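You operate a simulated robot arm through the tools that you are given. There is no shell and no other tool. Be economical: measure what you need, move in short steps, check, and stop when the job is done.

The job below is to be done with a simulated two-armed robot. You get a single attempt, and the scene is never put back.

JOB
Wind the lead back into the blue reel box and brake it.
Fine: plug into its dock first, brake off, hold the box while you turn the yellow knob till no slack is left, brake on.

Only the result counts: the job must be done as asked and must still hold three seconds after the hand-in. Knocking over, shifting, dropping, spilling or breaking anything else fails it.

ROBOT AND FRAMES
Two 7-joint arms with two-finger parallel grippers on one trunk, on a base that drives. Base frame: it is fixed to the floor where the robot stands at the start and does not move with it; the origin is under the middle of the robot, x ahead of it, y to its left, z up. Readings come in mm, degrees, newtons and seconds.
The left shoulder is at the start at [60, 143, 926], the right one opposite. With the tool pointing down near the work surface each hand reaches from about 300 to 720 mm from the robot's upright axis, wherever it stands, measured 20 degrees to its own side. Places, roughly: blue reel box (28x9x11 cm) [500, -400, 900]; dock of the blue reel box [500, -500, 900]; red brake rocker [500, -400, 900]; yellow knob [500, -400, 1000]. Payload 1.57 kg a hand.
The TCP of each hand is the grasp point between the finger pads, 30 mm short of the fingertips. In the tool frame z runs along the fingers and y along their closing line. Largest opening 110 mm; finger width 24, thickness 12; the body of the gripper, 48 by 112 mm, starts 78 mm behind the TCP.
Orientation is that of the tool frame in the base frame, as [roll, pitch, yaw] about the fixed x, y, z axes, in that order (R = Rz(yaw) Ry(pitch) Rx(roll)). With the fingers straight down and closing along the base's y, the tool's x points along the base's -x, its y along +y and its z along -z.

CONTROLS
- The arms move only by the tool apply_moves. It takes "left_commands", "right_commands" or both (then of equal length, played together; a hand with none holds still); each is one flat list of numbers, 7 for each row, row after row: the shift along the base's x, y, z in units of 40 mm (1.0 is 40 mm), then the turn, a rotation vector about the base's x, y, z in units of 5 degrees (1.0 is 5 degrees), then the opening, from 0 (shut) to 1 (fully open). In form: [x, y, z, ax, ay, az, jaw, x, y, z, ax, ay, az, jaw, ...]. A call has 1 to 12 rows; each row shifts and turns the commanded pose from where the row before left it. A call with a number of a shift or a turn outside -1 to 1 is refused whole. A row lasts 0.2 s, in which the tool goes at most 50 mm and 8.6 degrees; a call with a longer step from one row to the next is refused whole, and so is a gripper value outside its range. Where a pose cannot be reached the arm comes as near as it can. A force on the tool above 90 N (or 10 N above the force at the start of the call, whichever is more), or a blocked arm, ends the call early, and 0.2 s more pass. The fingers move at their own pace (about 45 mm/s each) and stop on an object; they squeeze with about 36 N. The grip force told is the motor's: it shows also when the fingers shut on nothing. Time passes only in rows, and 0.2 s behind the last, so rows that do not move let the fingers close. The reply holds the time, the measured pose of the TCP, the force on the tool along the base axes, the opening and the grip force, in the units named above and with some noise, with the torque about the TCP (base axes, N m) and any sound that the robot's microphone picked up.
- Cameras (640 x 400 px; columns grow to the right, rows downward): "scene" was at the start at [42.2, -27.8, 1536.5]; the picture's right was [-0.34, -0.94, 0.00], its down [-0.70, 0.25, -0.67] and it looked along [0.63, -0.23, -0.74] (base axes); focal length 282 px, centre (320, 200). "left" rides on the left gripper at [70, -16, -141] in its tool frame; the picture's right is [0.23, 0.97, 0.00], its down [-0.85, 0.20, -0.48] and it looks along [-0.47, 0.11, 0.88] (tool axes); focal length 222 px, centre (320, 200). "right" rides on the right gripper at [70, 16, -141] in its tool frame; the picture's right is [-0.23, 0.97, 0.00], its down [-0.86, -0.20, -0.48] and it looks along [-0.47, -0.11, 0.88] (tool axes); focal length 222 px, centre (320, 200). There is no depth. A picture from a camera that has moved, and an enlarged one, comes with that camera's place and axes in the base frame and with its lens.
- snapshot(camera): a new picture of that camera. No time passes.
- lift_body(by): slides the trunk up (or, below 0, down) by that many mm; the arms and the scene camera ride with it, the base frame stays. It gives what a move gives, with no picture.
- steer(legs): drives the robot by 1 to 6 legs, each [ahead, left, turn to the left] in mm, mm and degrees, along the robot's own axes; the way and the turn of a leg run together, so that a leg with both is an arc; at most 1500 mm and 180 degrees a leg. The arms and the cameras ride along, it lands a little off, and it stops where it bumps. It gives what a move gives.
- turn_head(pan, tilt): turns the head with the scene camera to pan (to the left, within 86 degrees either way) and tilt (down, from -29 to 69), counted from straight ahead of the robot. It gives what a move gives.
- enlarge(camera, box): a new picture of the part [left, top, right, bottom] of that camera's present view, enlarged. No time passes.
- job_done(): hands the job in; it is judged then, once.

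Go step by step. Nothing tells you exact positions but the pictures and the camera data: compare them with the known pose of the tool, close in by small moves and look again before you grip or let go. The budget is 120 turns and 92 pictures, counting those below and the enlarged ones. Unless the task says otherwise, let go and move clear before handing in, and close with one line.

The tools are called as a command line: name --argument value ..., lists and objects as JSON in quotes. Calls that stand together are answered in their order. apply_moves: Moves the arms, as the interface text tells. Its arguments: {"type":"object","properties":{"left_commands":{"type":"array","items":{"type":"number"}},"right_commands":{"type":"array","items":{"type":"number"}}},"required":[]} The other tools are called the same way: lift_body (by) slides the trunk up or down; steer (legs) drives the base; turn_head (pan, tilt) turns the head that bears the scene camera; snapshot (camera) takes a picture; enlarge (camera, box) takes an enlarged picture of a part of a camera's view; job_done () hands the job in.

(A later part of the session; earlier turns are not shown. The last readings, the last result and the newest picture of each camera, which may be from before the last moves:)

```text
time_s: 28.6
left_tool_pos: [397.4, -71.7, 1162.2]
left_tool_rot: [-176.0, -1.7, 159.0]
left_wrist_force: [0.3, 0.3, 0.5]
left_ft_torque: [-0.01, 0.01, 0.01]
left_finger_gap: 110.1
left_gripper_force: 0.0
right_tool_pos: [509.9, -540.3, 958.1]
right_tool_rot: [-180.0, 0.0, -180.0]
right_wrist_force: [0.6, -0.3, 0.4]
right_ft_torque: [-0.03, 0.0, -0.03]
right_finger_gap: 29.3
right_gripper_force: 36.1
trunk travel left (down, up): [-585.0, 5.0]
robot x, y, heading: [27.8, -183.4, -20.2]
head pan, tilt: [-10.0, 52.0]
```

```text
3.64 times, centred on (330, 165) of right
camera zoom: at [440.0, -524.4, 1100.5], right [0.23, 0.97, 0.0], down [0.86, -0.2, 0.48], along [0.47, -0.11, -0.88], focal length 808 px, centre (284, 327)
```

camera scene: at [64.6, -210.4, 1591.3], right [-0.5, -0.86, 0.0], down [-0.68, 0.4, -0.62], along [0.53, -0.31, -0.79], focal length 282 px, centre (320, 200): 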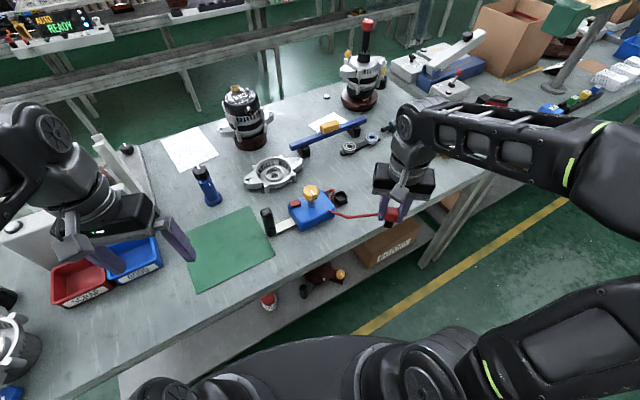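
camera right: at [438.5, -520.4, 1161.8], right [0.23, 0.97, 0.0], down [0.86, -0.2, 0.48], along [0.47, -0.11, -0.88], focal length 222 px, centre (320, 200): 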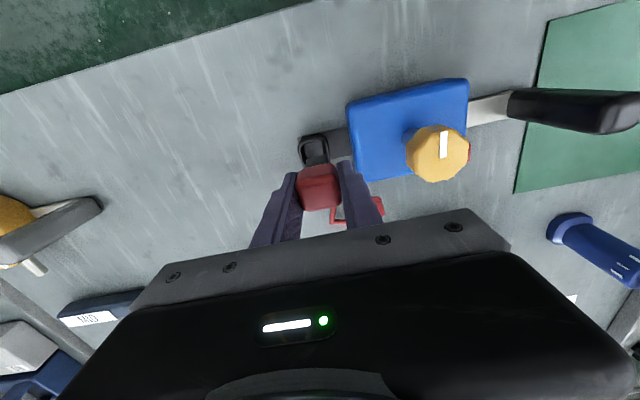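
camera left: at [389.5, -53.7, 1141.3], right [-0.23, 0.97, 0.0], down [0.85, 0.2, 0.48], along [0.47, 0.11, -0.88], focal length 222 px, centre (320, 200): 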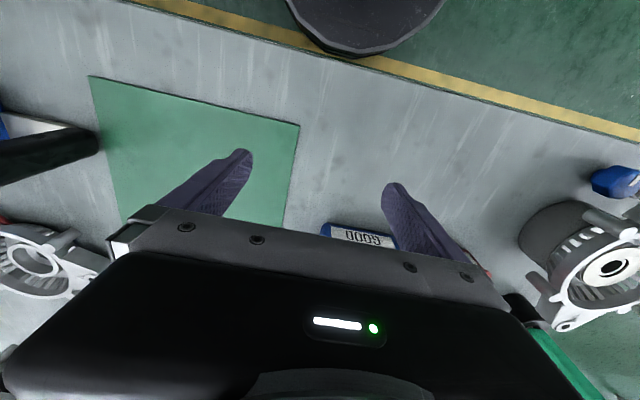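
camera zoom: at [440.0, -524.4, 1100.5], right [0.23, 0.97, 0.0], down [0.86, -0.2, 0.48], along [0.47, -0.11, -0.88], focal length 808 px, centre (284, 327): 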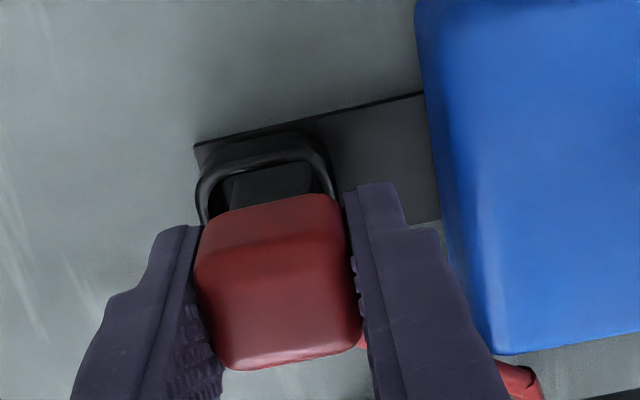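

It's entering the socket without force; continue down with a 1 mm y trim.

apply_moves --right_commands '[0, -0.025, -0.15, 0, 0, 0, 0.1, 0, 0, -0.2, 0, 0, 0, 0.1, 0, 0, -0.1, 0, 0, 0, 0.1]'

enlarge --camera "scene" --box '[320, 165, 360, 205]'

enlarge --camera "right" --box '[260, 110, 400, 220]'

```text
time_s: 29.4
left_tool_pos: [397.1, -71.1, 1162.3]
left_tool_rot: [-176.0, -1.6, 159.0]
left_wrist_force: [0.1, -0.1, -0.5]
left_ft_torque: [0.0, -0.02, -0.04]
left_finger_gap: 110.0
left_gripper_force: 0.1
right_tool_pos: [509.4, -540.7, 942.0]
right_tool_rot: [-179.9, 0.2, 180.0]
right_wrist_force: [4.7, -1.3, 10.7]
right_ft_torque: [-0.04, -0.07, -0.01]
right_finger_gap: 29.4
right_gripper_force: 28.0
trunk travel left (down, up): [-585.0, 5.0]
robot x, y, heading: [27.8, -182.7, -19.9]
head pan, tilt: [-10.0, 52.0]
```

```text
10.00 times, centred on (340, 185) of scene
camera zoom: at [63.8, -209.7, 1591.2], right [-0.5, -0.86, 0.0], down [-0.68, 0.4, -0.62], along [0.53, -0.31, -0.79], focal length 2825 px, centre (120, 350)
```

zoom: 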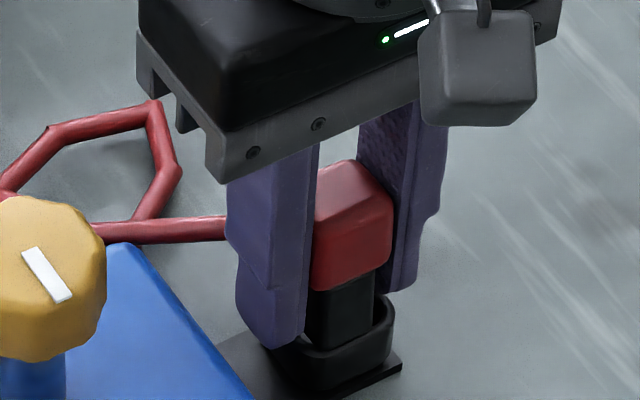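

```text
3.64 times, centred on (330, 165) of right
camera zoom: at [439.7, -524.5, 1082.6], right [0.23, 0.97, 0.0], down [0.85, -0.2, 0.48], along [0.47, -0.11, -0.88], focal length 808 px, centre (284, 327)
```

zoom: 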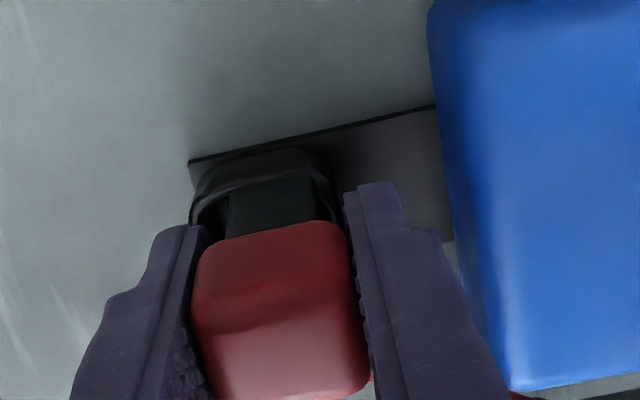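

The plug slid up in the fingers, with a +x push: the prong caught on the near rim. I lift 5 mm, shift +3 mm x and -1.5 mm y, and look.

apply_moves --right_commands '[0, 0, 0.15, 0, 0, 0, 0.1, 0.075, -0.04, 0, 0, 0, 0, 0.1]'

enlarge --camera "scene" --box '[320, 165, 360, 205]'

enlarge --camera "right" --box '[290, 140, 360, 184]'

```text
time_s: 30.0
left_tool_pos: [397.8, -71.4, 1162.4]
left_tool_rot: [-175.9, -1.8, 159.0]
left_wrist_force: [0.5, 0.2, -0.7]
left_ft_torque: [-0.01, 0.01, 0.02]
left_finger_gap: 109.5
left_gripper_force: 0.1
right_tool_pos: [512.3, -543.1, 947.7]
right_tool_rot: [180.0, 0.0, -179.9]
right_wrist_force: [0.1, 0.0, -0.4]
right_ft_torque: [-0.02, -0.03, -0.01]
right_finger_gap: 29.4
right_gripper_force: 35.9
trunk travel left (down, up): [-585.0, 5.0]
robot x, y, heading: [27.9, -182.6, -20.5]
head pan, tilt: [-10.0, 52.0]
```

```text
10.00 times, centred on (340, 185) of scene
camera zoom: at [64.9, -210.6, 1591.2], right [-0.5, -0.86, 0.0], down [-0.68, 0.4, -0.62], along [0.53, -0.31, -0.79], focal length 2825 px, centre (120, 350)
```

zoom: 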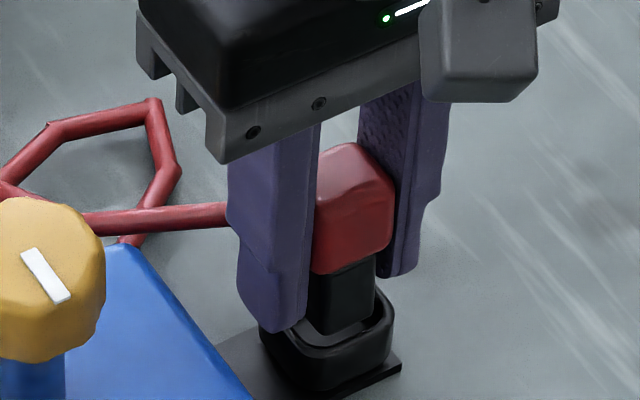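

```text
9.09 times, centred on (325, 162) of right
camera zoom: at [442.6, -526.4, 1087.7], right [0.23, 0.97, 0.0], down [0.86, -0.2, 0.48], along [0.46, -0.11, -0.88], focal length 2019 px, centre (274, 546)
```

zoom: 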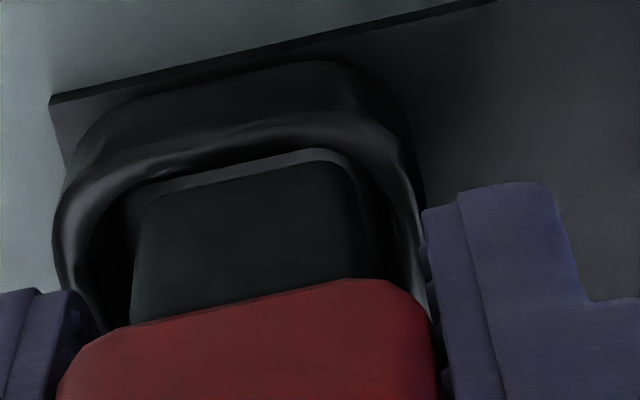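

Sideways it's centred now; about 1.5 mm more in +x, then lower 10 mm.

apply_moves --right_commands '[0.035, 0, 0, 0, 0, 0, 0.1, 0, 0, -0.12, 0, 0, 0, 0.1, 0, 0, -0.12, 0, 0, 0, 0.1]'

enlarge --camera "scene" --box '[320, 165, 360, 205]'

enlarge --camera "right" --box '[290, 140, 360, 184]'

```text
time_s: 30.8
left_tool_pos: [396.9, -72.2, 1162.7]
left_tool_rot: [-176.0, -1.7, 158.9]
left_wrist_force: [-0.9, -0.6, 0.9]
left_ft_torque: [0.0, -0.03, 0.0]
left_finger_gap: 110.3
left_gripper_force: 0.1
right_tool_pos: [513.5, -542.4, 937.2]
right_tool_rot: [180.0, 0.0, -179.9]
right_wrist_force: [-0.1, -0.4, -0.3]
right_ft_torque: [0.01, -0.01, 0.02]
right_finger_gap: 29.0
right_gripper_force: 36.5
trunk travel left (down, up): [-585.0, 5.0]
robot x, y, heading: [30.6, -181.7, -20.1]
head pan, tilt: [-10.0, 52.0]
```

```text
10.00 times, centred on (340, 185) of scene
camera zoom: at [64.7, -210.5, 1591.3], right [-0.5, -0.86, 0.0], down [-0.68, 0.4, -0.62], along [0.53, -0.31, -0.79], focal length 2825 px, centre (120, 350)
```

zoom: 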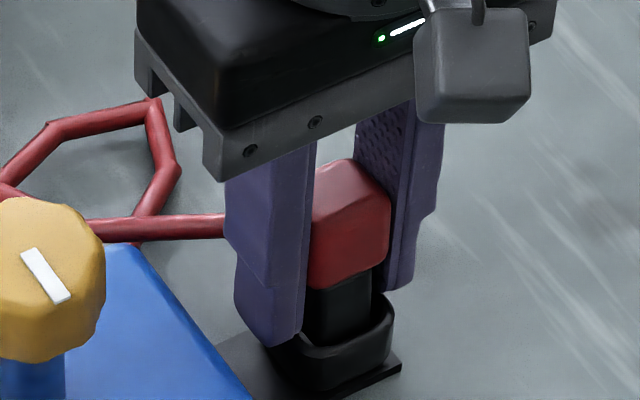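

```text
9.09 times, centred on (325, 162) of right
camera zoom: at [444.1, -526.8, 1078.6], right [0.23, 0.97, 0.0], down [0.86, -0.2, 0.48], along [0.47, -0.11, -0.88], focal length 2019 px, centre (274, 546)
```

zoom: 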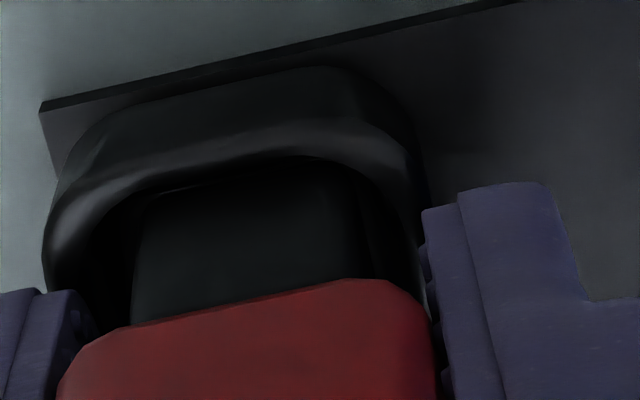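

No contact force; the prong is inside the socket. The fingertips near the rim, so I release and let it drop in.

apply_moves --right_commands '[0, 0, 0, 0, 0, 0, 0.35, 0, 0, 0, 0, 0, 0, 0.4, 0, 0, 0, 0, 0, 0, 0.4]'

enlarge --camera "scene" --box '[320, 165, 360, 205]'

enlarge --camera "right" --box '[260, 110, 400, 220]'

```text
time_s: 31.6
left_tool_pos: [396.9, -71.4, 1163.4]
left_tool_rot: [-176.0, -1.8, 159.0]
left_wrist_force: [0.2, -0.3, 0.2]
left_ft_torque: [0.01, 0.01, 0.02]
left_finger_gap: 110.1
left_gripper_force: 0.0
right_tool_pos: [513.8, -542.5, 937.6]
right_tool_rot: [180.0, -0.1, 180.0]
right_wrist_force: [0.1, 0.2, -1.3]
right_ft_torque: [-0.01, 0.02, 0.01]
right_finger_gap: 44.0
right_gripper_force: 0.1
trunk travel left (down, up): [-585.0, 5.0]
robot x, y, heading: [28.9, -182.8, -20.1]
head pan, tilt: [-10.0, 52.0]
```

```text
10.00 times, centred on (340, 185) of scene
camera zoom: at [64.6, -210.5, 1591.3], right [-0.5, -0.86, 0.0], down [-0.68, 0.4, -0.62], along [0.53, -0.31, -0.79], focal length 2825 px, centre (120, 350)
```

zoom: 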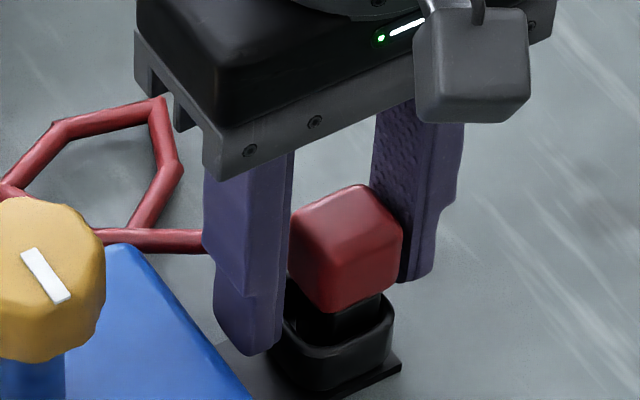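

```text
3.64 times, centred on (330, 165) of right
camera zoom: at [444.1, -526.7, 1078.7], right [0.23, 0.97, 0.0], down [0.86, -0.2, 0.48], along [0.47, -0.11, -0.88], focal length 808 px, centre (284, 327)
```

zoom: 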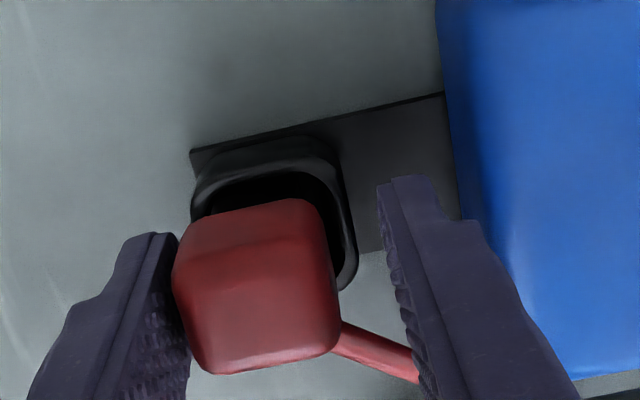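

It dropped partly and leans to -y. I raise 8 mm, re-grip to straighten it, and push down.

apply_moves --right_commands '[0, 0, 0.2, 0, 0, 0, 0.4, 0, 0, 0, 0, 0, 0, 0.3, 0, 0, 0, 0, 0, 0, 0.1, 0, 0, 0, 0, 0, 0, 0.1, 0, 0, 0, 0, 0, 0, 0.1]'

enlarge --camera "scene" --box '[320, 165, 360, 205]'

enlarge --camera "right" --box '[260, 110, 400, 220]'

```text
time_s: 32.8
left_tool_pos: [397.7, -70.3, 1163.4]
left_tool_rot: [-176.0, -1.7, 159.1]
left_wrist_force: [0.5, 0.2, 0.3]
left_ft_torque: [0.03, 0.0, -0.03]
left_finger_gap: 110.2
left_gripper_force: 0.1
right_tool_pos: [513.8, -542.4, 947.4]
right_tool_rot: [-180.0, 0.1, -179.9]
right_wrist_force: [0.9, 0.5, 0.9]
right_ft_torque: [-0.01, -0.01, -0.01]
right_finger_gap: 28.5
right_gripper_force: 36.1
trunk travel left (down, up): [-585.0, 5.0]
robot x, y, heading: [31.2, -181.6, -20.2]
head pan, tilt: [-10.0, 52.0]
```

```text
10.00 times, centred on (340, 185) of scene
camera zoom: at [64.5, -210.5, 1591.3], right [-0.5, -0.86, 0.0], down [-0.68, 0.4, -0.62], along [0.53, -0.31, -0.79], focal length 2825 px, centre (120, 350)
```

zoom: 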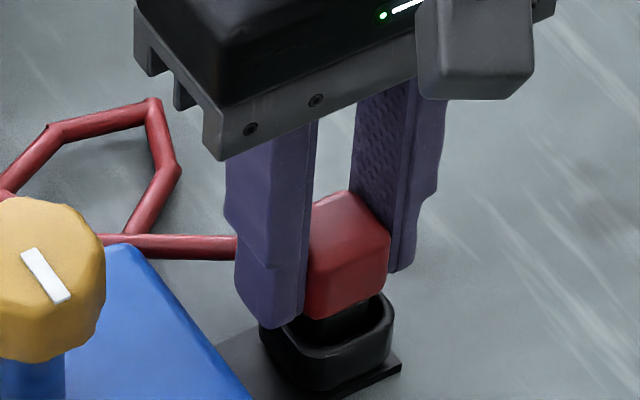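

```text
3.64 times, centred on (330, 165) of right
camera zoom: at [444.3, -526.6, 1087.1], right [0.23, 0.97, 0.0], down [0.86, -0.2, 0.48], along [0.47, -0.11, -0.88], focal length 808 px, centre (284, 327)
```

zoom: 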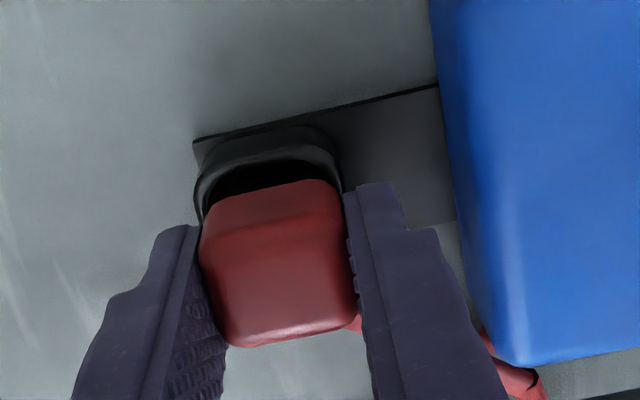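

apply_moves --right_commands '[0, 0, -0.12, 0, 0, 0, 0.1, 0, 0, -0.1, 0, 0, 0, 0.1, 0, 0, 0, 0, 0, 0, 0.1]'

enlarge --camera "scene" --box '[320, 165, 360, 205]'

enlarge --camera "right" --box '[260, 110, 400, 220]'

```text
time_s: 33.6
left_tool_pos: [393.5, -70.6, 1164.1]
left_tool_rot: [-176.0, -1.4, 159.0]
left_wrist_force: [0.4, -0.6, -0.5]
left_ft_torque: [-0.01, 0.0, 0.0]
left_finger_gap: 109.6
left_gripper_force: 0.1
right_tool_pos: [513.6, -542.3, 946.2]
right_tool_rot: [-179.9, 0.7, 179.8]
right_wrist_force: [-2.4, -4.5, 56.7]
right_ft_torque: [-0.08, 0.45, 0.06]
right_finger_gap: 28.9
right_gripper_force: 35.6
trunk travel left (down, up): [-585.0, 5.0]
robot x, y, heading: [27.3, -182.6, -19.8]
head pan, tilt: [-10.0, 52.0]
```

```text
10.00 times, centred on (340, 185) of scene
camera zoom: at [59.6, -207.6, 1592.1], right [-0.5, -0.86, 0.0], down [-0.68, 0.4, -0.62], along [0.53, -0.31, -0.79], focal length 2825 px, centre (120, 350)
```

zoom: 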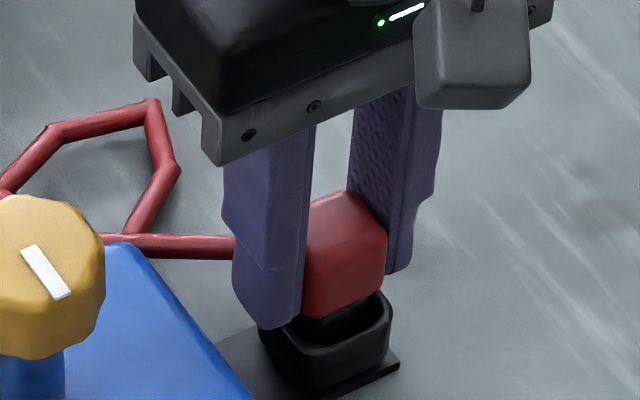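

```text
3.64 times, centred on (330, 165) of right
camera zoom: at [442.3, -525.6, 1084.6], right [0.23, 0.97, 0.0], down [0.85, -0.2, 0.49], along [0.48, -0.11, -0.87], focal length 808 px, centre (284, 327)
```

zoom: 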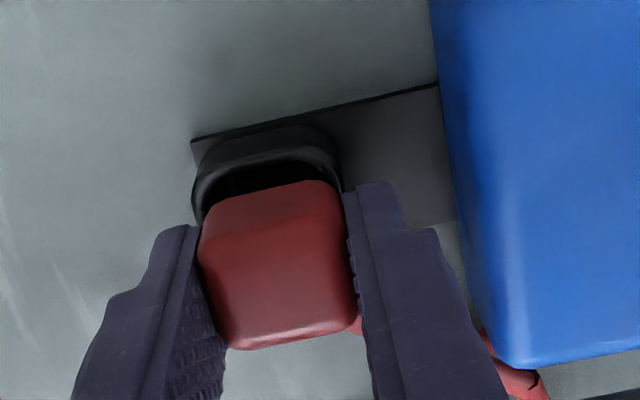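

57 N and no travel: it appears bottomed. Relax the push, release, and look at how it sits.

apply_moves --right_commands '[0, 0, 0.22, 0, 0, 0, 0.1, 0, 0, 0, 0, 0, 0, 0.35, 0, 0, 0, 0, 0, 0, 0.4, 0, 0, 0, 0, 0, 0, 0.4, 0, 0, 0.8, 0, 0, 0, 0.4, 0, 0, 0.8, 0, 0, 0, 0.4]'

enlarge --camera "scene" --box '[320, 165, 360, 205]'

enlarge --camera "right" --box '[260, 80, 400, 190]'

```text
time_s: 35.0
left_tool_pos: [397.3, -70.8, 1162.1]
left_tool_rot: [-176.0, -1.6, 159.0]
left_wrist_force: [-0.5, 0.6, -0.2]
left_ft_torque: [-0.01, 0.0, 0.01]
left_finger_gap: 109.8
left_gripper_force: 0.0
right_tool_pos: [513.7, -543.5, 1010.9]
right_tool_rot: [180.0, 0.0, 180.0]
right_wrist_force: [-0.7, -0.7, 0.1]
right_ft_torque: [0.0, -0.03, -0.02]
right_finger_gap: 44.3
right_gripper_force: 0.1
trunk travel left (down, up): [-585.0, 5.0]
robot x, y, heading: [31.0, -181.5, -20.3]
head pan, tilt: [-10.0, 52.0]
```

```text
10.00 times, centred on (340, 185) of scene
camera zoom: at [64.2, -210.4, 1591.2], right [-0.5, -0.86, 0.0], down [-0.68, 0.4, -0.62], along [0.53, -0.31, -0.79], focal length 2825 px, centre (120, 350)
```

zoom: 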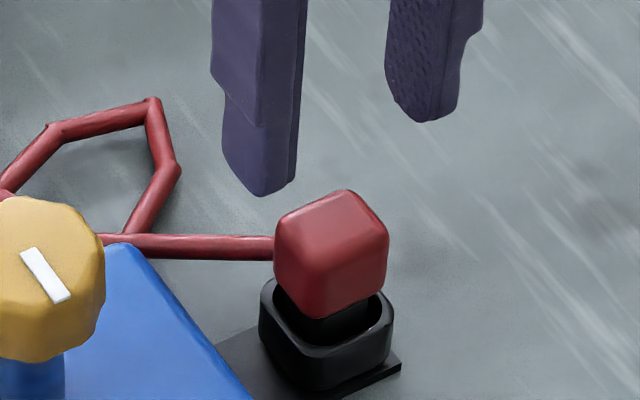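

```text
3.64 times, centred on (330, 135) of right
camera zoom: at [444.3, -527.7, 1151.9], right [0.23, 0.97, 0.0], down [0.86, -0.2, 0.48], along [0.46, -0.11, -0.88], focal length 808 px, centre (284, 436)
```

zoom: 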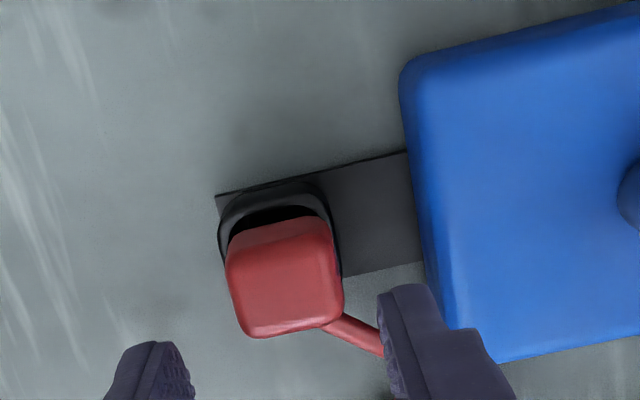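

The plug now stands upright, bottomed in the dock. Next is the brake rocker: I raise the right hand and look closely at it.

apply_moves --right_commands '[0, 0, 0.7, 0, 0, 0, 0.6, 0, 0, 0.7, 0, 0, 0, 0.3, 0, 0.5, 0, 0, 0, 0, 0, -0.8, 0.6, 0, 0, 0, 0, 0, -0.8, 0.6, 0, 0, 0, 0, 0, -0.5, 0.6, 0, 0, 0, 0, 0]'

enlarge --camera "scene" --box '[260, 165, 360, 235]'

snapshot --camera "right"

```text
time_s: 36.4
left_tool_pos: [396.8, -71.8, 1163.0]
left_tool_rot: [-176.0, -1.6, 159.0]
left_wrist_force: [-0.4, 0.2, 0.3]
left_ft_torque: [-0.02, -0.05, -0.01]
left_finger_gap: 110.2
left_gripper_force: 0.0
right_tool_pos: [429.9, -450.1, 1066.9]
right_tool_rot: [179.9, 0.0, -180.0]
right_wrist_force: [-0.3, -0.3, 0.5]
right_ft_torque: [-0.02, -0.01, -0.01]
right_finger_gap: 0.0
right_gripper_force: 21.7
trunk travel left (down, up): [-585.0, 5.0]
robot x, y, heading: [31.8, -183.2, -20.1]
head pan, tilt: [-10.0, 52.0]
```

```text
5.71 times, centred on (310, 200) of scene
camera zoom: at [63.9, -210.1, 1591.3], right [-0.5, -0.86, 0.0], down [-0.68, 0.4, -0.62], along [0.53, -0.31, -0.79], focal length 1614 px, centre (377, 200)
```

zoom: 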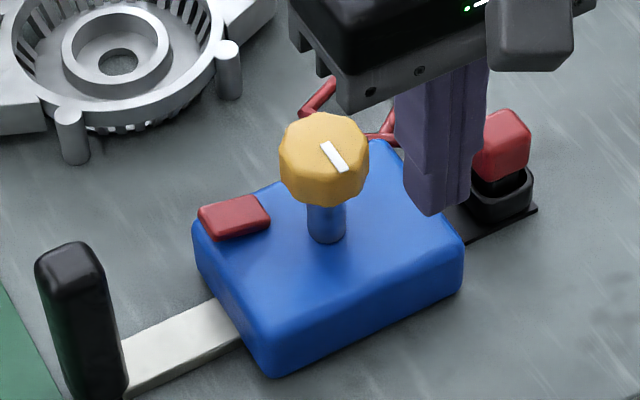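

```text
38 pictures are left
camera right: at [360.1, -434.6, 1207.1], right [0.23, 0.97, 0.0], down [0.86, -0.2, 0.48], along [0.47, -0.11, -0.88], focal length 222 px, centre (320, 200)
```

right: 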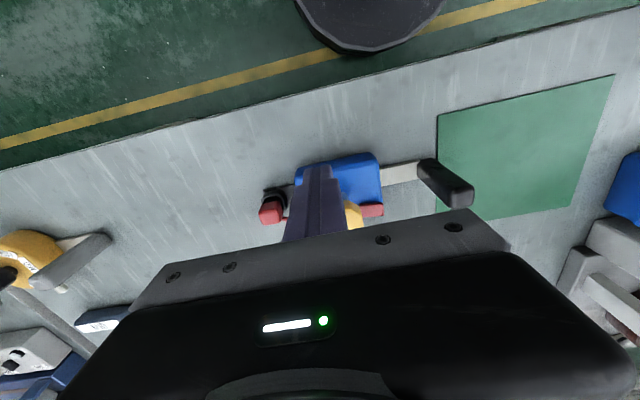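

enlarge --camera "scene" --box '[274, 190, 306, 210]'

```text
16.00 times, centred on (290, 200) of scene
camera zoom: at [63.9, -210.1, 1591.3], right [-0.5, -0.86, 0.0], down [-0.68, 0.4, -0.62], along [0.53, -0.31, -0.79], focal length 4520 px, centre (800, 200)
```

zoom: 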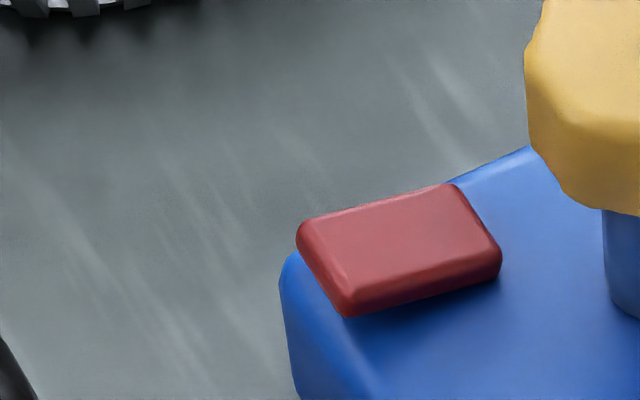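

The rocker's +y end is raised (about 13° tilt), centre about [534, -396]. I'll go over that raised end with the closed fingers.

apply_moves --right_commands '[0.8, 0.5, 0, 0, 0, 0, 0, 0.8, 0.5, 0, 0, 0, 0, 0, 0.8, 0.55, 0, 0, 0, 0, 0, 0.25, 0.05, -0.6, 0, 0, 0, 0, 0, 0, -0.8, 0, 0, 0, 0, 0, 0, -0.8, 0, 0, 0, 0]'

enlarge --camera "scene" --box '[268, 175, 332, 215]'

enlarge --camera "right" --box '[240, 110, 400, 210]'

```text
time_s: 37.8
left_tool_pos: [398.7, -72.8, 1162.1]
left_tool_rot: [-176.1, -1.6, 158.9]
left_wrist_force: [0.0, -0.5, -0.2]
left_ft_torque: [-0.05, 0.0, 0.02]
left_finger_gap: 110.2
left_gripper_force: 0.1
right_tool_pos: [536.8, -386.5, 977.1]
right_tool_rot: [-179.9, 0.0, -179.9]
right_wrist_force: [-0.2, 0.3, -0.5]
right_ft_torque: [0.02, 0.0, 0.02]
right_finger_gap: 0.1
right_gripper_force: 21.2
trunk travel left (down, up): [-585.0, 5.0]
robot x, y, heading: [30.5, -184.1, -20.2]
head pan, tilt: [-10.0, 52.0]
```

```text
10.00 times, centred on (300, 195) of scene
camera zoom: at [64.9, -210.8, 1591.3], right [-0.5, -0.86, 0.0], down [-0.68, 0.4, -0.62], along [0.53, -0.31, -0.79], focal length 2825 px, centre (520, 250)
```

zoom: 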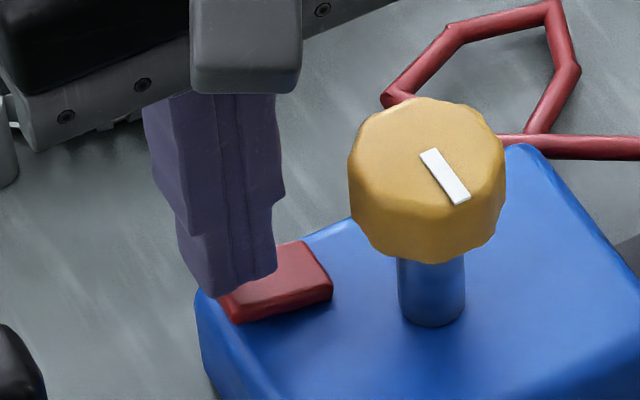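

```text
4.00 times, centred on (320, 160) of right
camera zoom: at [467.8, -371.2, 1118.6], right [0.23, 0.97, 0.0], down [0.85, -0.2, 0.48], along [0.47, -0.11, -0.88], focal length 888 px, centre (320, 360)
```

zoom: 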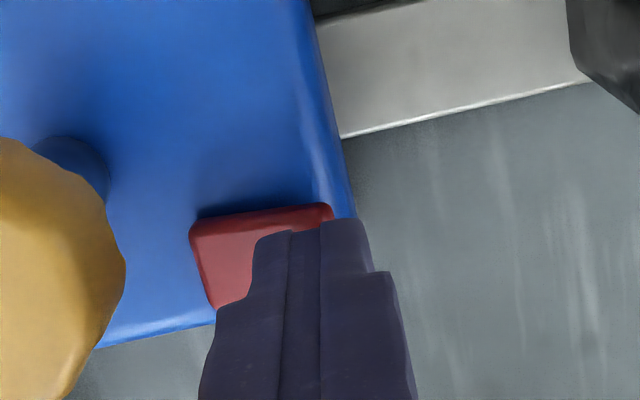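

Tips are above the raised end. Press down in small steps.

apply_moves --right_commands '[-0.05, 0.02, -0.15, 0, 0, 0, 0, 0, 0, -0.1, 0, 0, 0, 0, 0, 0, -0.1, 0, 0, 0, 0, 0, 0, -0.1, 0, 0, 0, 0]'

```text
time_s: 38.8
left_tool_pos: [395.7, -70.0, 1164.7]
left_tool_rot: [-176.0, -1.6, 159.0]
left_wrist_force: [-0.8, -0.6, 0.3]
left_ft_torque: [0.01, -0.02, 0.02]
left_finger_gap: 109.9
left_gripper_force: 0.2
right_tool_pos: [534.0, -384.4, 965.3]
right_tool_rot: [-179.9, 0.4, -179.9]
right_wrist_force: [-2.0, 1.4, 30.6]
right_ft_torque: [-0.3, 0.02, -0.06]
right_finger_gap: 0.1
right_gripper_force: 21.3
trunk travel left (down, up): [-585.0, 5.0]
robot x, y, heading: [30.3, -183.4, -20.4]
head pan, tilt: [-10.0, 52.0]
```

apply_moves --right_commands '[0, 0, -0.1, 0, 0, 0, 0, 0, 0, 0, 0, 0, 0, 0]'

enlarge --camera "scene" --box '[268, 175, 332, 215]'

```text
time_s: 39.4
left_tool_pos: [394.9, -69.9, 1164.9]
left_tool_rot: [-175.9, -1.4, 159.0]
left_wrist_force: [0.2, 0.8, -0.4]
left_ft_torque: [0.01, 0.0, 0.01]
left_finger_gap: 110.0
left_gripper_force: 0.1
right_tool_pos: [534.7, -384.6, 963.9]
right_tool_rot: [-179.9, 0.8, -180.0]
right_wrist_force: [-2.2, 2.4, 58.2]
right_ft_torque: [-0.54, 0.46, 0.01]
right_finger_gap: 0.2
right_gripper_force: 21.4
trunk travel left (down, up): [-585.0, 5.0]
robot x, y, heading: [29.0, -179.6, -20.2]
head pan, tilt: [-10.0, 52.0]
```

```text
10.00 times, centred on (300, 195) of scene
camera zoom: at [59.3, -208.0, 1592.0], right [-0.5, -0.86, 0.0], down [-0.68, 0.4, -0.62], along [0.53, -0.31, -0.79], focal length 2825 px, centre (520, 250)
```

zoom: 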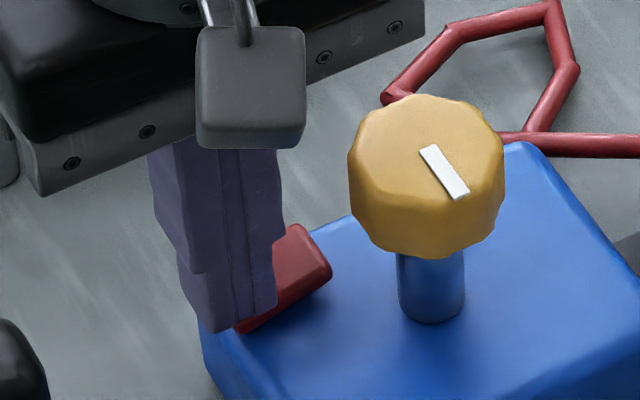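

The rocker flipped (its knob-side end is now up). I raise the right hand away, and bring the left hand over the black handle (≈[505, -301], top z≈1000), turning it to close along x.

apply_moves --right_commands '[0, 0, 0.8, 0, 0, 0, 0, 0, 0, 0.9, 0, 0, 0, 0, 0, 0, 0.9, 0, 0, 0, 0, -0.6, -0.7, 0, 0, 0, 0, 0, -0.6, -0.7, 0, 0, 0, 0, 0, 0, -0.9, 0, 0, 0, 0, 0, 0, -0.5, 0, 0, 0, 0, 0, 0, 0, 0, 0, 0, 0, 0, 0, 0, 0, 0, 0, 0, 0, 0, 0, 0, 0, 0, 0, 0, 0, 0, 0, 0, 0, 0, 0, 0, 0, 0, 0, 0, 0, 0]' --left_commands '[0, 0, 0, -0.4, 0, -0.9, 1, 0, 0, 0, -0.4, 0, -0.9, 1, 0, 0, 0, 0, 0, -1, 1, 0, 0, 0, 0, 0, -1, 1, 0.3, -0.6, 0, 0, 0, -1, 1, 0.3, -0.6, 0, 0, 0, -1, 1, 0.3, -0.6, 0, 0, 0, -1, 1, 0.3, -0.6, 0, 0, 0, -1, 1, 0.3, -0.6, 0, 0, 0, -1, 1, 0.3, -0.6, 0, 0, 0, -1, 1, 0.3, -0.6, 0, 0, 0, -1, 1, 0.3, -0.6, 0, 0, 0, -1, 1]'

snapshot --camera "scene"

```text
time_s: 42.0
left_tool_pos: [490.3, -236.5, 1148.8]
left_tool_rot: [-172.7, 0.6, 103.4]
left_wrist_force: [0.5, 1.2, -0.3]
left_ft_torque: [-0.02, 0.05, 0.01]
left_finger_gap: 109.9
left_gripper_force: 0.0
left hand out of reach, approached as far as the arm can: row 3, 8, 9, 10
right_tool_pos: [486.7, -497.1, 1059.3]
right_tool_rot: [-180.0, -0.1, -179.9]
right_wrist_force: [-1.5, 0.3, -0.5]
right_ft_torque: [-0.04, 0.08, 0.04]
right_finger_gap: 0.2
right_gripper_force: 20.6
trunk travel left (down, up): [-585.0, 5.0]
robot x, y, heading: [31.2, -179.6, -20.3]
head pan, tilt: [-10.0, 52.0]
```

```text
33 pictures are left
camera scene: at [66.8, -209.4, 1591.2], right [-0.5, -0.86, 0.0], down [-0.68, 0.4, -0.61], along [0.53, -0.31, -0.79], focal length 282 px, centre (320, 200)
```

scene: 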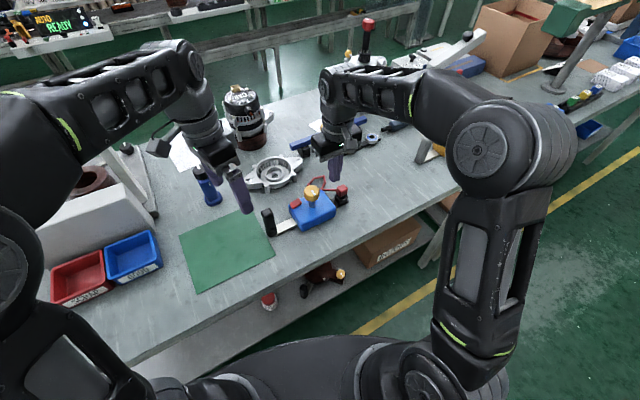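

Lower the left hand and straighten it while moving over the handle.

apply_moves --left_commands '[0, 0, -0.8, 0.1, -0.5, -0.9, 1, 0, 0, -0.8, 0.1, -0.5, -0.9, 1, 0.1, -0.5, 0, 0.14, -0.42, -0.88, 1, 0.1, -0.5, 0, 0, 0, 0, 1, 0.1, -0.6, 0, 0, 0, 0, 1]'

enlarge --camera "scene" --box '[190, 130, 350, 250]'

snapshot --camera "left"

```text
time_s: 43.2
left_tool_pos: [502.5, -305.1, 1083.8]
left_tool_rot: [-179.7, -0.8, 89.9]
left_wrist_force: [-0.8, 0.1, 0.9]
left_ft_torque: [0.01, 0.0, -0.01]
left_finger_gap: 110.0
left_gripper_force: 0.1
right_tool_pos: [486.6, -498.1, 1058.7]
right_tool_rot: [-180.0, 0.0, 180.0]
right_wrist_force: [-0.8, -1.0, -0.1]
right_ft_torque: [-0.01, -0.03, 0.0]
right_finger_gap: 0.1
right_gripper_force: 21.1
trunk travel left (down, up): [-585.0, 5.0]
robot x, y, heading: [29.1, -183.8, -19.9]
head pan, tilt: [-10.0, 52.0]
```

```text
3.33 times, centred on (270, 190) of scene
camera zoom: at [64.6, -211.6, 1591.3], right [-0.5, -0.86, 0.0], down [-0.68, 0.4, -0.62], along [0.53, -0.31, -0.79], focal length 942 px, centre (487, 233)
```

zoom: 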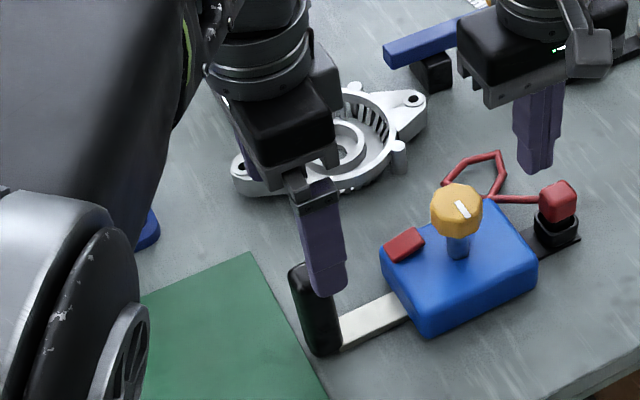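

```text
31 pictures are left
camera left: at [486.3, -235.7, 1226.3], right [0.97, 0.23, 0.0], down [0.2, -0.86, 0.47], along [0.1, -0.45, -0.89], focal length 222 px, centre (320, 200)
```

left: 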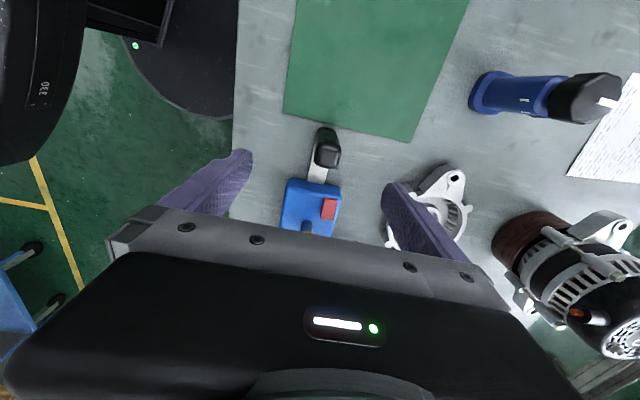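

Handle top at about [505, -298]. Align and lower the left hand around it, then check.

apply_moves --left_commands '[0.07, 0.15, -0.7, 0, 0, 0, 0.7, 0, 0, -0.7, 0, 0, 0, 0.7, 0, 0, -0.7, 0, 0, 0, 0.7, 0, 0, -0.7, 0, 0, 0, 0.7]'

enlarge --camera "left" --box '[230, 110, 410, 230]'

```text
time_s: 44.2
left_tool_pos: [505.1, -296.1, 969.5]
left_tool_rot: [-179.6, -0.8, 89.9]
left_wrist_force: [-0.3, -0.3, 0.1]
left_ft_torque: [-0.03, -0.02, -0.02]
left_finger_gap: 77.3
left_gripper_force: 0.0
right_tool_pos: [487.0, -497.9, 1060.8]
right_tool_rot: [-180.0, -0.1, 180.0]
right_wrist_force: [0.6, -0.2, 0.6]
right_ft_torque: [-0.02, 0.01, 0.0]
right_finger_gap: 0.0
right_gripper_force: 22.0
trunk travel left (down, up): [-585.0, 5.0]
robot x, y, heading: [29.6, -183.0, -20.4]
head pan, tilt: [-10.0, 52.0]
```

```text
3.33 times, centred on (320, 170) of left
camera zoom: at [489.7, -227.4, 1111.7], right [0.97, 0.23, 0.0], down [0.2, -0.86, 0.47], along [0.1, -0.45, -0.88], focal length 740 px, centre (320, 300)
```

zoom: 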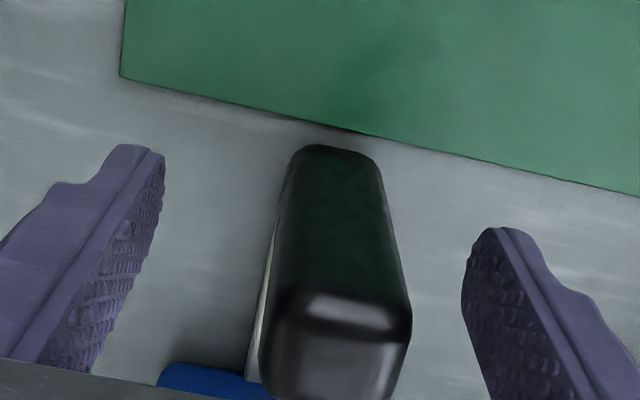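

Handle is centred between the fingers; trim +2 mm in x and close.

apply_moves --left_commands '[0.05, -0.03, 0, 0, 0, 0, 0.5, 0, 0, 0, 0, 0, 0, 0.3, 0, 0, 0, 0, 0, 0, 0.15, 0, 0, 0, 0, 0, 0, 0.1, 0, 0, 0, 0, 0, 0, 0.1, 0, 0, 0, 0, 0, 0, 0.1]'

enlarge --camera "scene" --box '[250, 150, 378, 230]'

```text
time_s: 45.6
left_tool_pos: [507.7, -296.9, 969.8]
left_tool_rot: [-179.7, -0.7, 89.9]
left_wrist_force: [3.0, 0.6, 1.0]
left_ft_torque: [0.01, -0.44, 0.33]
left_finger_gap: 29.9
left_gripper_force: 36.1
right_tool_pos: [485.7, -498.1, 1059.7]
right_tool_rot: [179.9, 0.0, -180.0]
right_wrist_force: [0.7, 0.3, -0.3]
right_ft_torque: [0.0, -0.03, -0.02]
right_finger_gap: 0.0
right_gripper_force: 20.3
trunk travel left (down, up): [-585.0, 5.0]
robot x, y, heading: [30.0, -183.1, -20.3]
head pan, tilt: [-10.0, 52.0]
```

```text
5.00 times, centred on (314, 190) of scene
camera zoom: at [64.8, -210.4, 1591.3], right [-0.5, -0.86, 0.0], down [-0.68, 0.4, -0.62], along [0.53, -0.31, -0.79], focal length 1412 px, centre (350, 250)
```

zoom: 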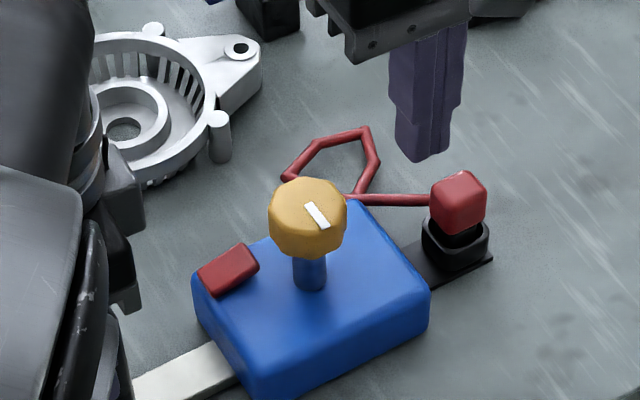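

Handle is firmly held. Now bring the right hand over the knob (≈[510, -438], top z≈985), open, and check before descending.

apply_moves --right_commands '[0.3, 0.7, 0, 0, 0, 0, 0.6, 0.3, 0.8, 0, 0, 0, 0, 0.7, 0, 0, -0.6, 0, 0, 0, 0.7, 0, 0, -0.4, 0, 0, 0, 0.7]'

enlarge --camera "right" --box '[230, 110, 410, 230]'

```text
time_s: 46.6
left_tool_pos: [506.7, -297.0, 971.7]
left_tool_rot: [-179.6, -0.8, 89.9]
left_wrist_force: [1.6, 2.0, 1.3]
left_ft_torque: [-0.56, -0.46, 0.38]
left_finger_gap: 29.9
left_gripper_force: 36.2
right_tool_pos: [509.9, -438.1, 1020.1]
right_tool_rot: [180.0, 0.0, 180.0]
right_wrist_force: [0.3, -0.4, 0.1]
right_ft_torque: [0.0, -0.01, -0.03]
right_finger_gap: 77.1
right_gripper_force: 0.0
trunk travel left (down, up): [-585.0, 5.0]
robot x, y, heading: [29.5, -186.2, -20.3]
head pan, tilt: [-10.0, 52.0]
```

```text
3.33 times, centred on (320, 170) of right
camera zoom: at [439.7, -422.3, 1161.4], right [0.23, 0.97, 0.0], down [0.85, -0.2, 0.48], along [0.47, -0.11, -0.88], focal length 740 px, centre (320, 300)
```

zoom: 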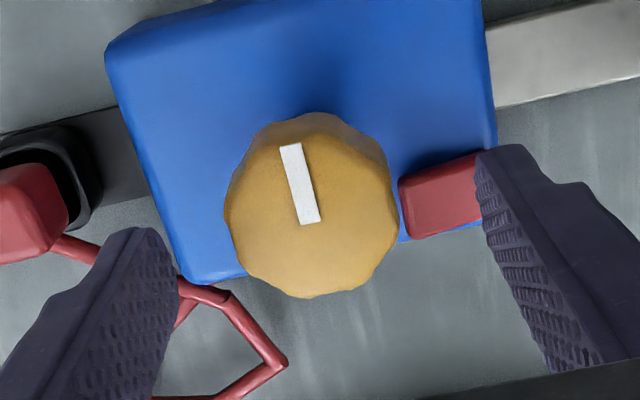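

Knob centred (43 mm across). Descend to z≈978 (tips clear of the rocker), grip, and test-turn 25° clockwise.

apply_moves --right_commands '[-0.03, 0, -0.5, 0, 0, 0, 0.7, 0, 0, -0.55, 0, 0, 0, 0.6, 0, 0, 0, 0, 0, 0, 0.45, 0, 0, 0, 0, 0, 0, 0.3, 0, 0, 0, 0, 0, 0, 0.2, 0, 0, 0, 0, 0, 0, 0.2]'

apply_moves --right_commands '[0, 0, 0, 0, 0, -1, 0.2, 0, 0, 0, 0, 0, -1, 0.2, 0, 0, 0, 0, 0, -1, 0.2, 0, 0, 0, 0, 0, -1, 0.2, 0, 0, 0, 0, 0, -1, 0.2]'

enlarge --camera "scene" --box '[250, 150, 378, 230]'

```text
time_s: 48.0
left_tool_pos: [506.4, -295.6, 971.1]
left_tool_rot: [-179.6, -1.0, 90.0]
left_wrist_force: [2.7, 11.7, 6.3]
left_ft_torque: [-0.94, -0.57, 0.13]
left_finger_gap: 30.1
left_gripper_force: 36.4
right_tool_pos: [507.4, -439.9, 977.6]
right_tool_rot: [-179.8, -0.1, 179.8]
right_wrist_force: [0.3, -13.0, -0.2]
right_ft_torque: [0.14, -0.12, -0.04]
right_finger_gap: 43.9
right_gripper_force: 36.3
trunk travel left (down, up): [-585.0, 5.0]
robot x, y, heading: [26.0, -184.4, -20.2]
head pan, tilt: [-10.0, 52.0]
```

```text
time_s: 49.2
left_tool_pos: [507.1, -295.6, 970.3]
left_tool_rot: [-179.5, -0.8, 90.0]
left_wrist_force: [5.7, 18.4, 4.7]
left_ft_torque: [-0.42, -0.74, 0.73]
left_finger_gap: 29.6
left_gripper_force: 35.7
right_tool_pos: [507.2, -439.6, 978.6]
right_tool_rot: [-179.9, 0.0, 154.9]
right_wrist_force: [-6.3, -22.1, 0.5]
right_ft_torque: [-0.08, 0.37, 0.03]
right_finger_gap: 43.4
right_gripper_force: 36.1
trunk travel left (down, up): [-585.0, 5.0]
robot x, y, heading: [32.3, -181.4, -20.2]
head pan, tilt: [-10.0, 52.0]
```

```text
5.00 times, centred on (314, 190) of scene
camera zoom: at [64.0, -210.9, 1591.3], right [-0.5, -0.86, 0.0], down [-0.68, 0.4, -0.62], along [0.53, -0.31, -0.79], focal length 1412 px, centre (350, 250)
```

zoom: 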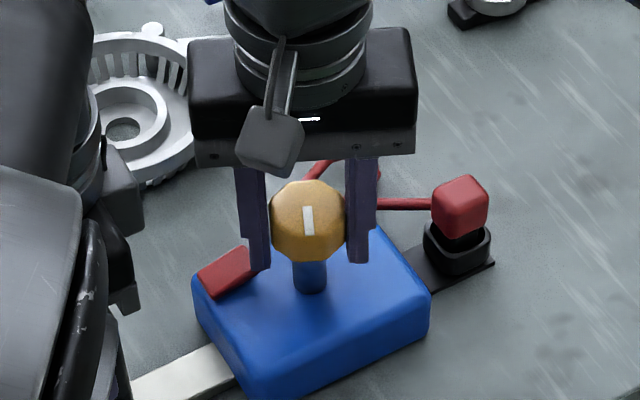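

It turns freely clockwise. I'll relieve the side load, open, rotate back to yaw 270 (camera swinging away from the left arm) and check.

apply_moves --right_commands '[0, -0.03, 0, 0, 0, 0, 0.4, 0, 0, 0, 0, 0, 0, 0.6, 0, 0, 0, 0, 0, 1, 0.65, 0, 0, 0, 0, 0, 1, 0.65, 0, 0, 0, 0, 0, 1, 0.65, 0, 0, 0, 0, 0, 1, 0.65, 0, 0, 0, 0, 0, 1, 0.65, 0, 0, 0, 0, 0, 1, 0.65, 0, 0, 0, 0, 0, 1, 0.65, 0, 0, 0, 0, 0, 1, 0.65, 0, 0, 0, 0, 0, 1, 0.65, 0, 0, 0, 0, 0, 1, 0.65]'

apply_moves --right_commands '[0, 0, 0, 0, 0, 1, 0.65, 0, 0, 0, 0, 0, 1, 0.65, 0, 0, 0, 0, 0, 1, 0.65, 0, 0, 0, 0, 0, 1, 0.65, 0, 0, 0, 0, 0, 1, 0.65, 0, 0, 0, 0, 0, 1, 0.65, 0, 0, 0, 0, 0, 1, 0.65, 0, 0, 0, 0, 0, 1, 0.65, 0, 0, 0, 0, 0, 1, 0.65, 0, 0, 0, 0, 0, 1, 0.65, 0, 0, 0, 0, 0, 1, 0.65, 0, 0, 0, 0, 0, 1, 0.65]'

enlarge --camera "scene" --box '[250, 150, 378, 230]'

```text
time_s: 51.8
left_tool_pos: [506.5, -297.3, 970.6]
left_tool_rot: [-179.6, -0.8, 89.9]
left_wrist_force: [-0.2, -1.4, 0.7]
left_ft_torque: [-0.3, -0.25, -0.11]
left_finger_gap: 29.6
left_gripper_force: 36.4
right_tool_pos: [508.9, -438.4, 978.3]
right_tool_rot: [-180.0, 0.0, -154.9]
right_wrist_force: [0.2, -0.6, 0.6]
right_ft_torque: [-0.02, -0.02, 0.0]
right_finger_gap: 71.4
right_gripper_force: 0.0
trunk travel left (down, up): [-585.0, 5.0]
robot x, y, heading: [32.5, -183.2, -20.1]
head pan, tilt: [-10.0, 52.0]
```

```text
time_s: 54.4
left_tool_pos: [507.0, -295.8, 969.7]
left_tool_rot: [-179.7, -0.8, 89.9]
left_wrist_force: [0.9, -1.2, 2.5]
left_ft_torque: [-0.12, -0.39, 0.03]
left_finger_gap: 29.7
left_gripper_force: 35.7
right_tool_pos: [508.5, -438.9, 978.4]
right_tool_rot: [-180.0, 0.0, -94.9]
right_wrist_force: [-0.4, -0.5, 0.7]
right_ft_torque: [0.0, -0.02, -0.03]
right_finger_gap: 71.5
right_gripper_force: 0.0
trunk travel left (down, up): [-585.0, 5.0]
robot x, y, heading: [31.3, -183.8, -20.2]
head pan, tilt: [-10.0, 52.0]
```

```text
5.00 times, centred on (314, 190) of scene
camera zoom: at [64.5, -210.7, 1591.3], right [-0.5, -0.86, 0.0], down [-0.68, 0.4, -0.62], along [0.53, -0.31, -0.79], focal length 1412 px, centre (350, 250)
```

zoom: 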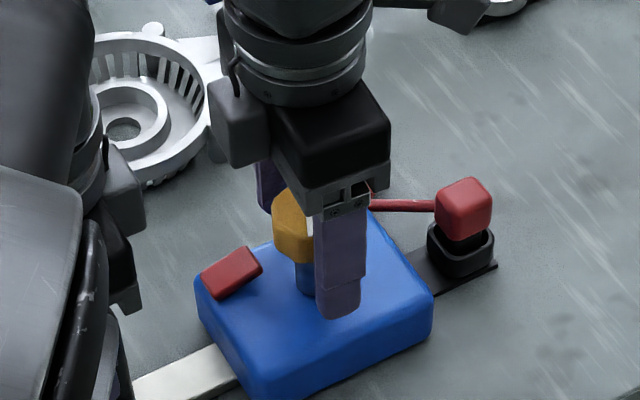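

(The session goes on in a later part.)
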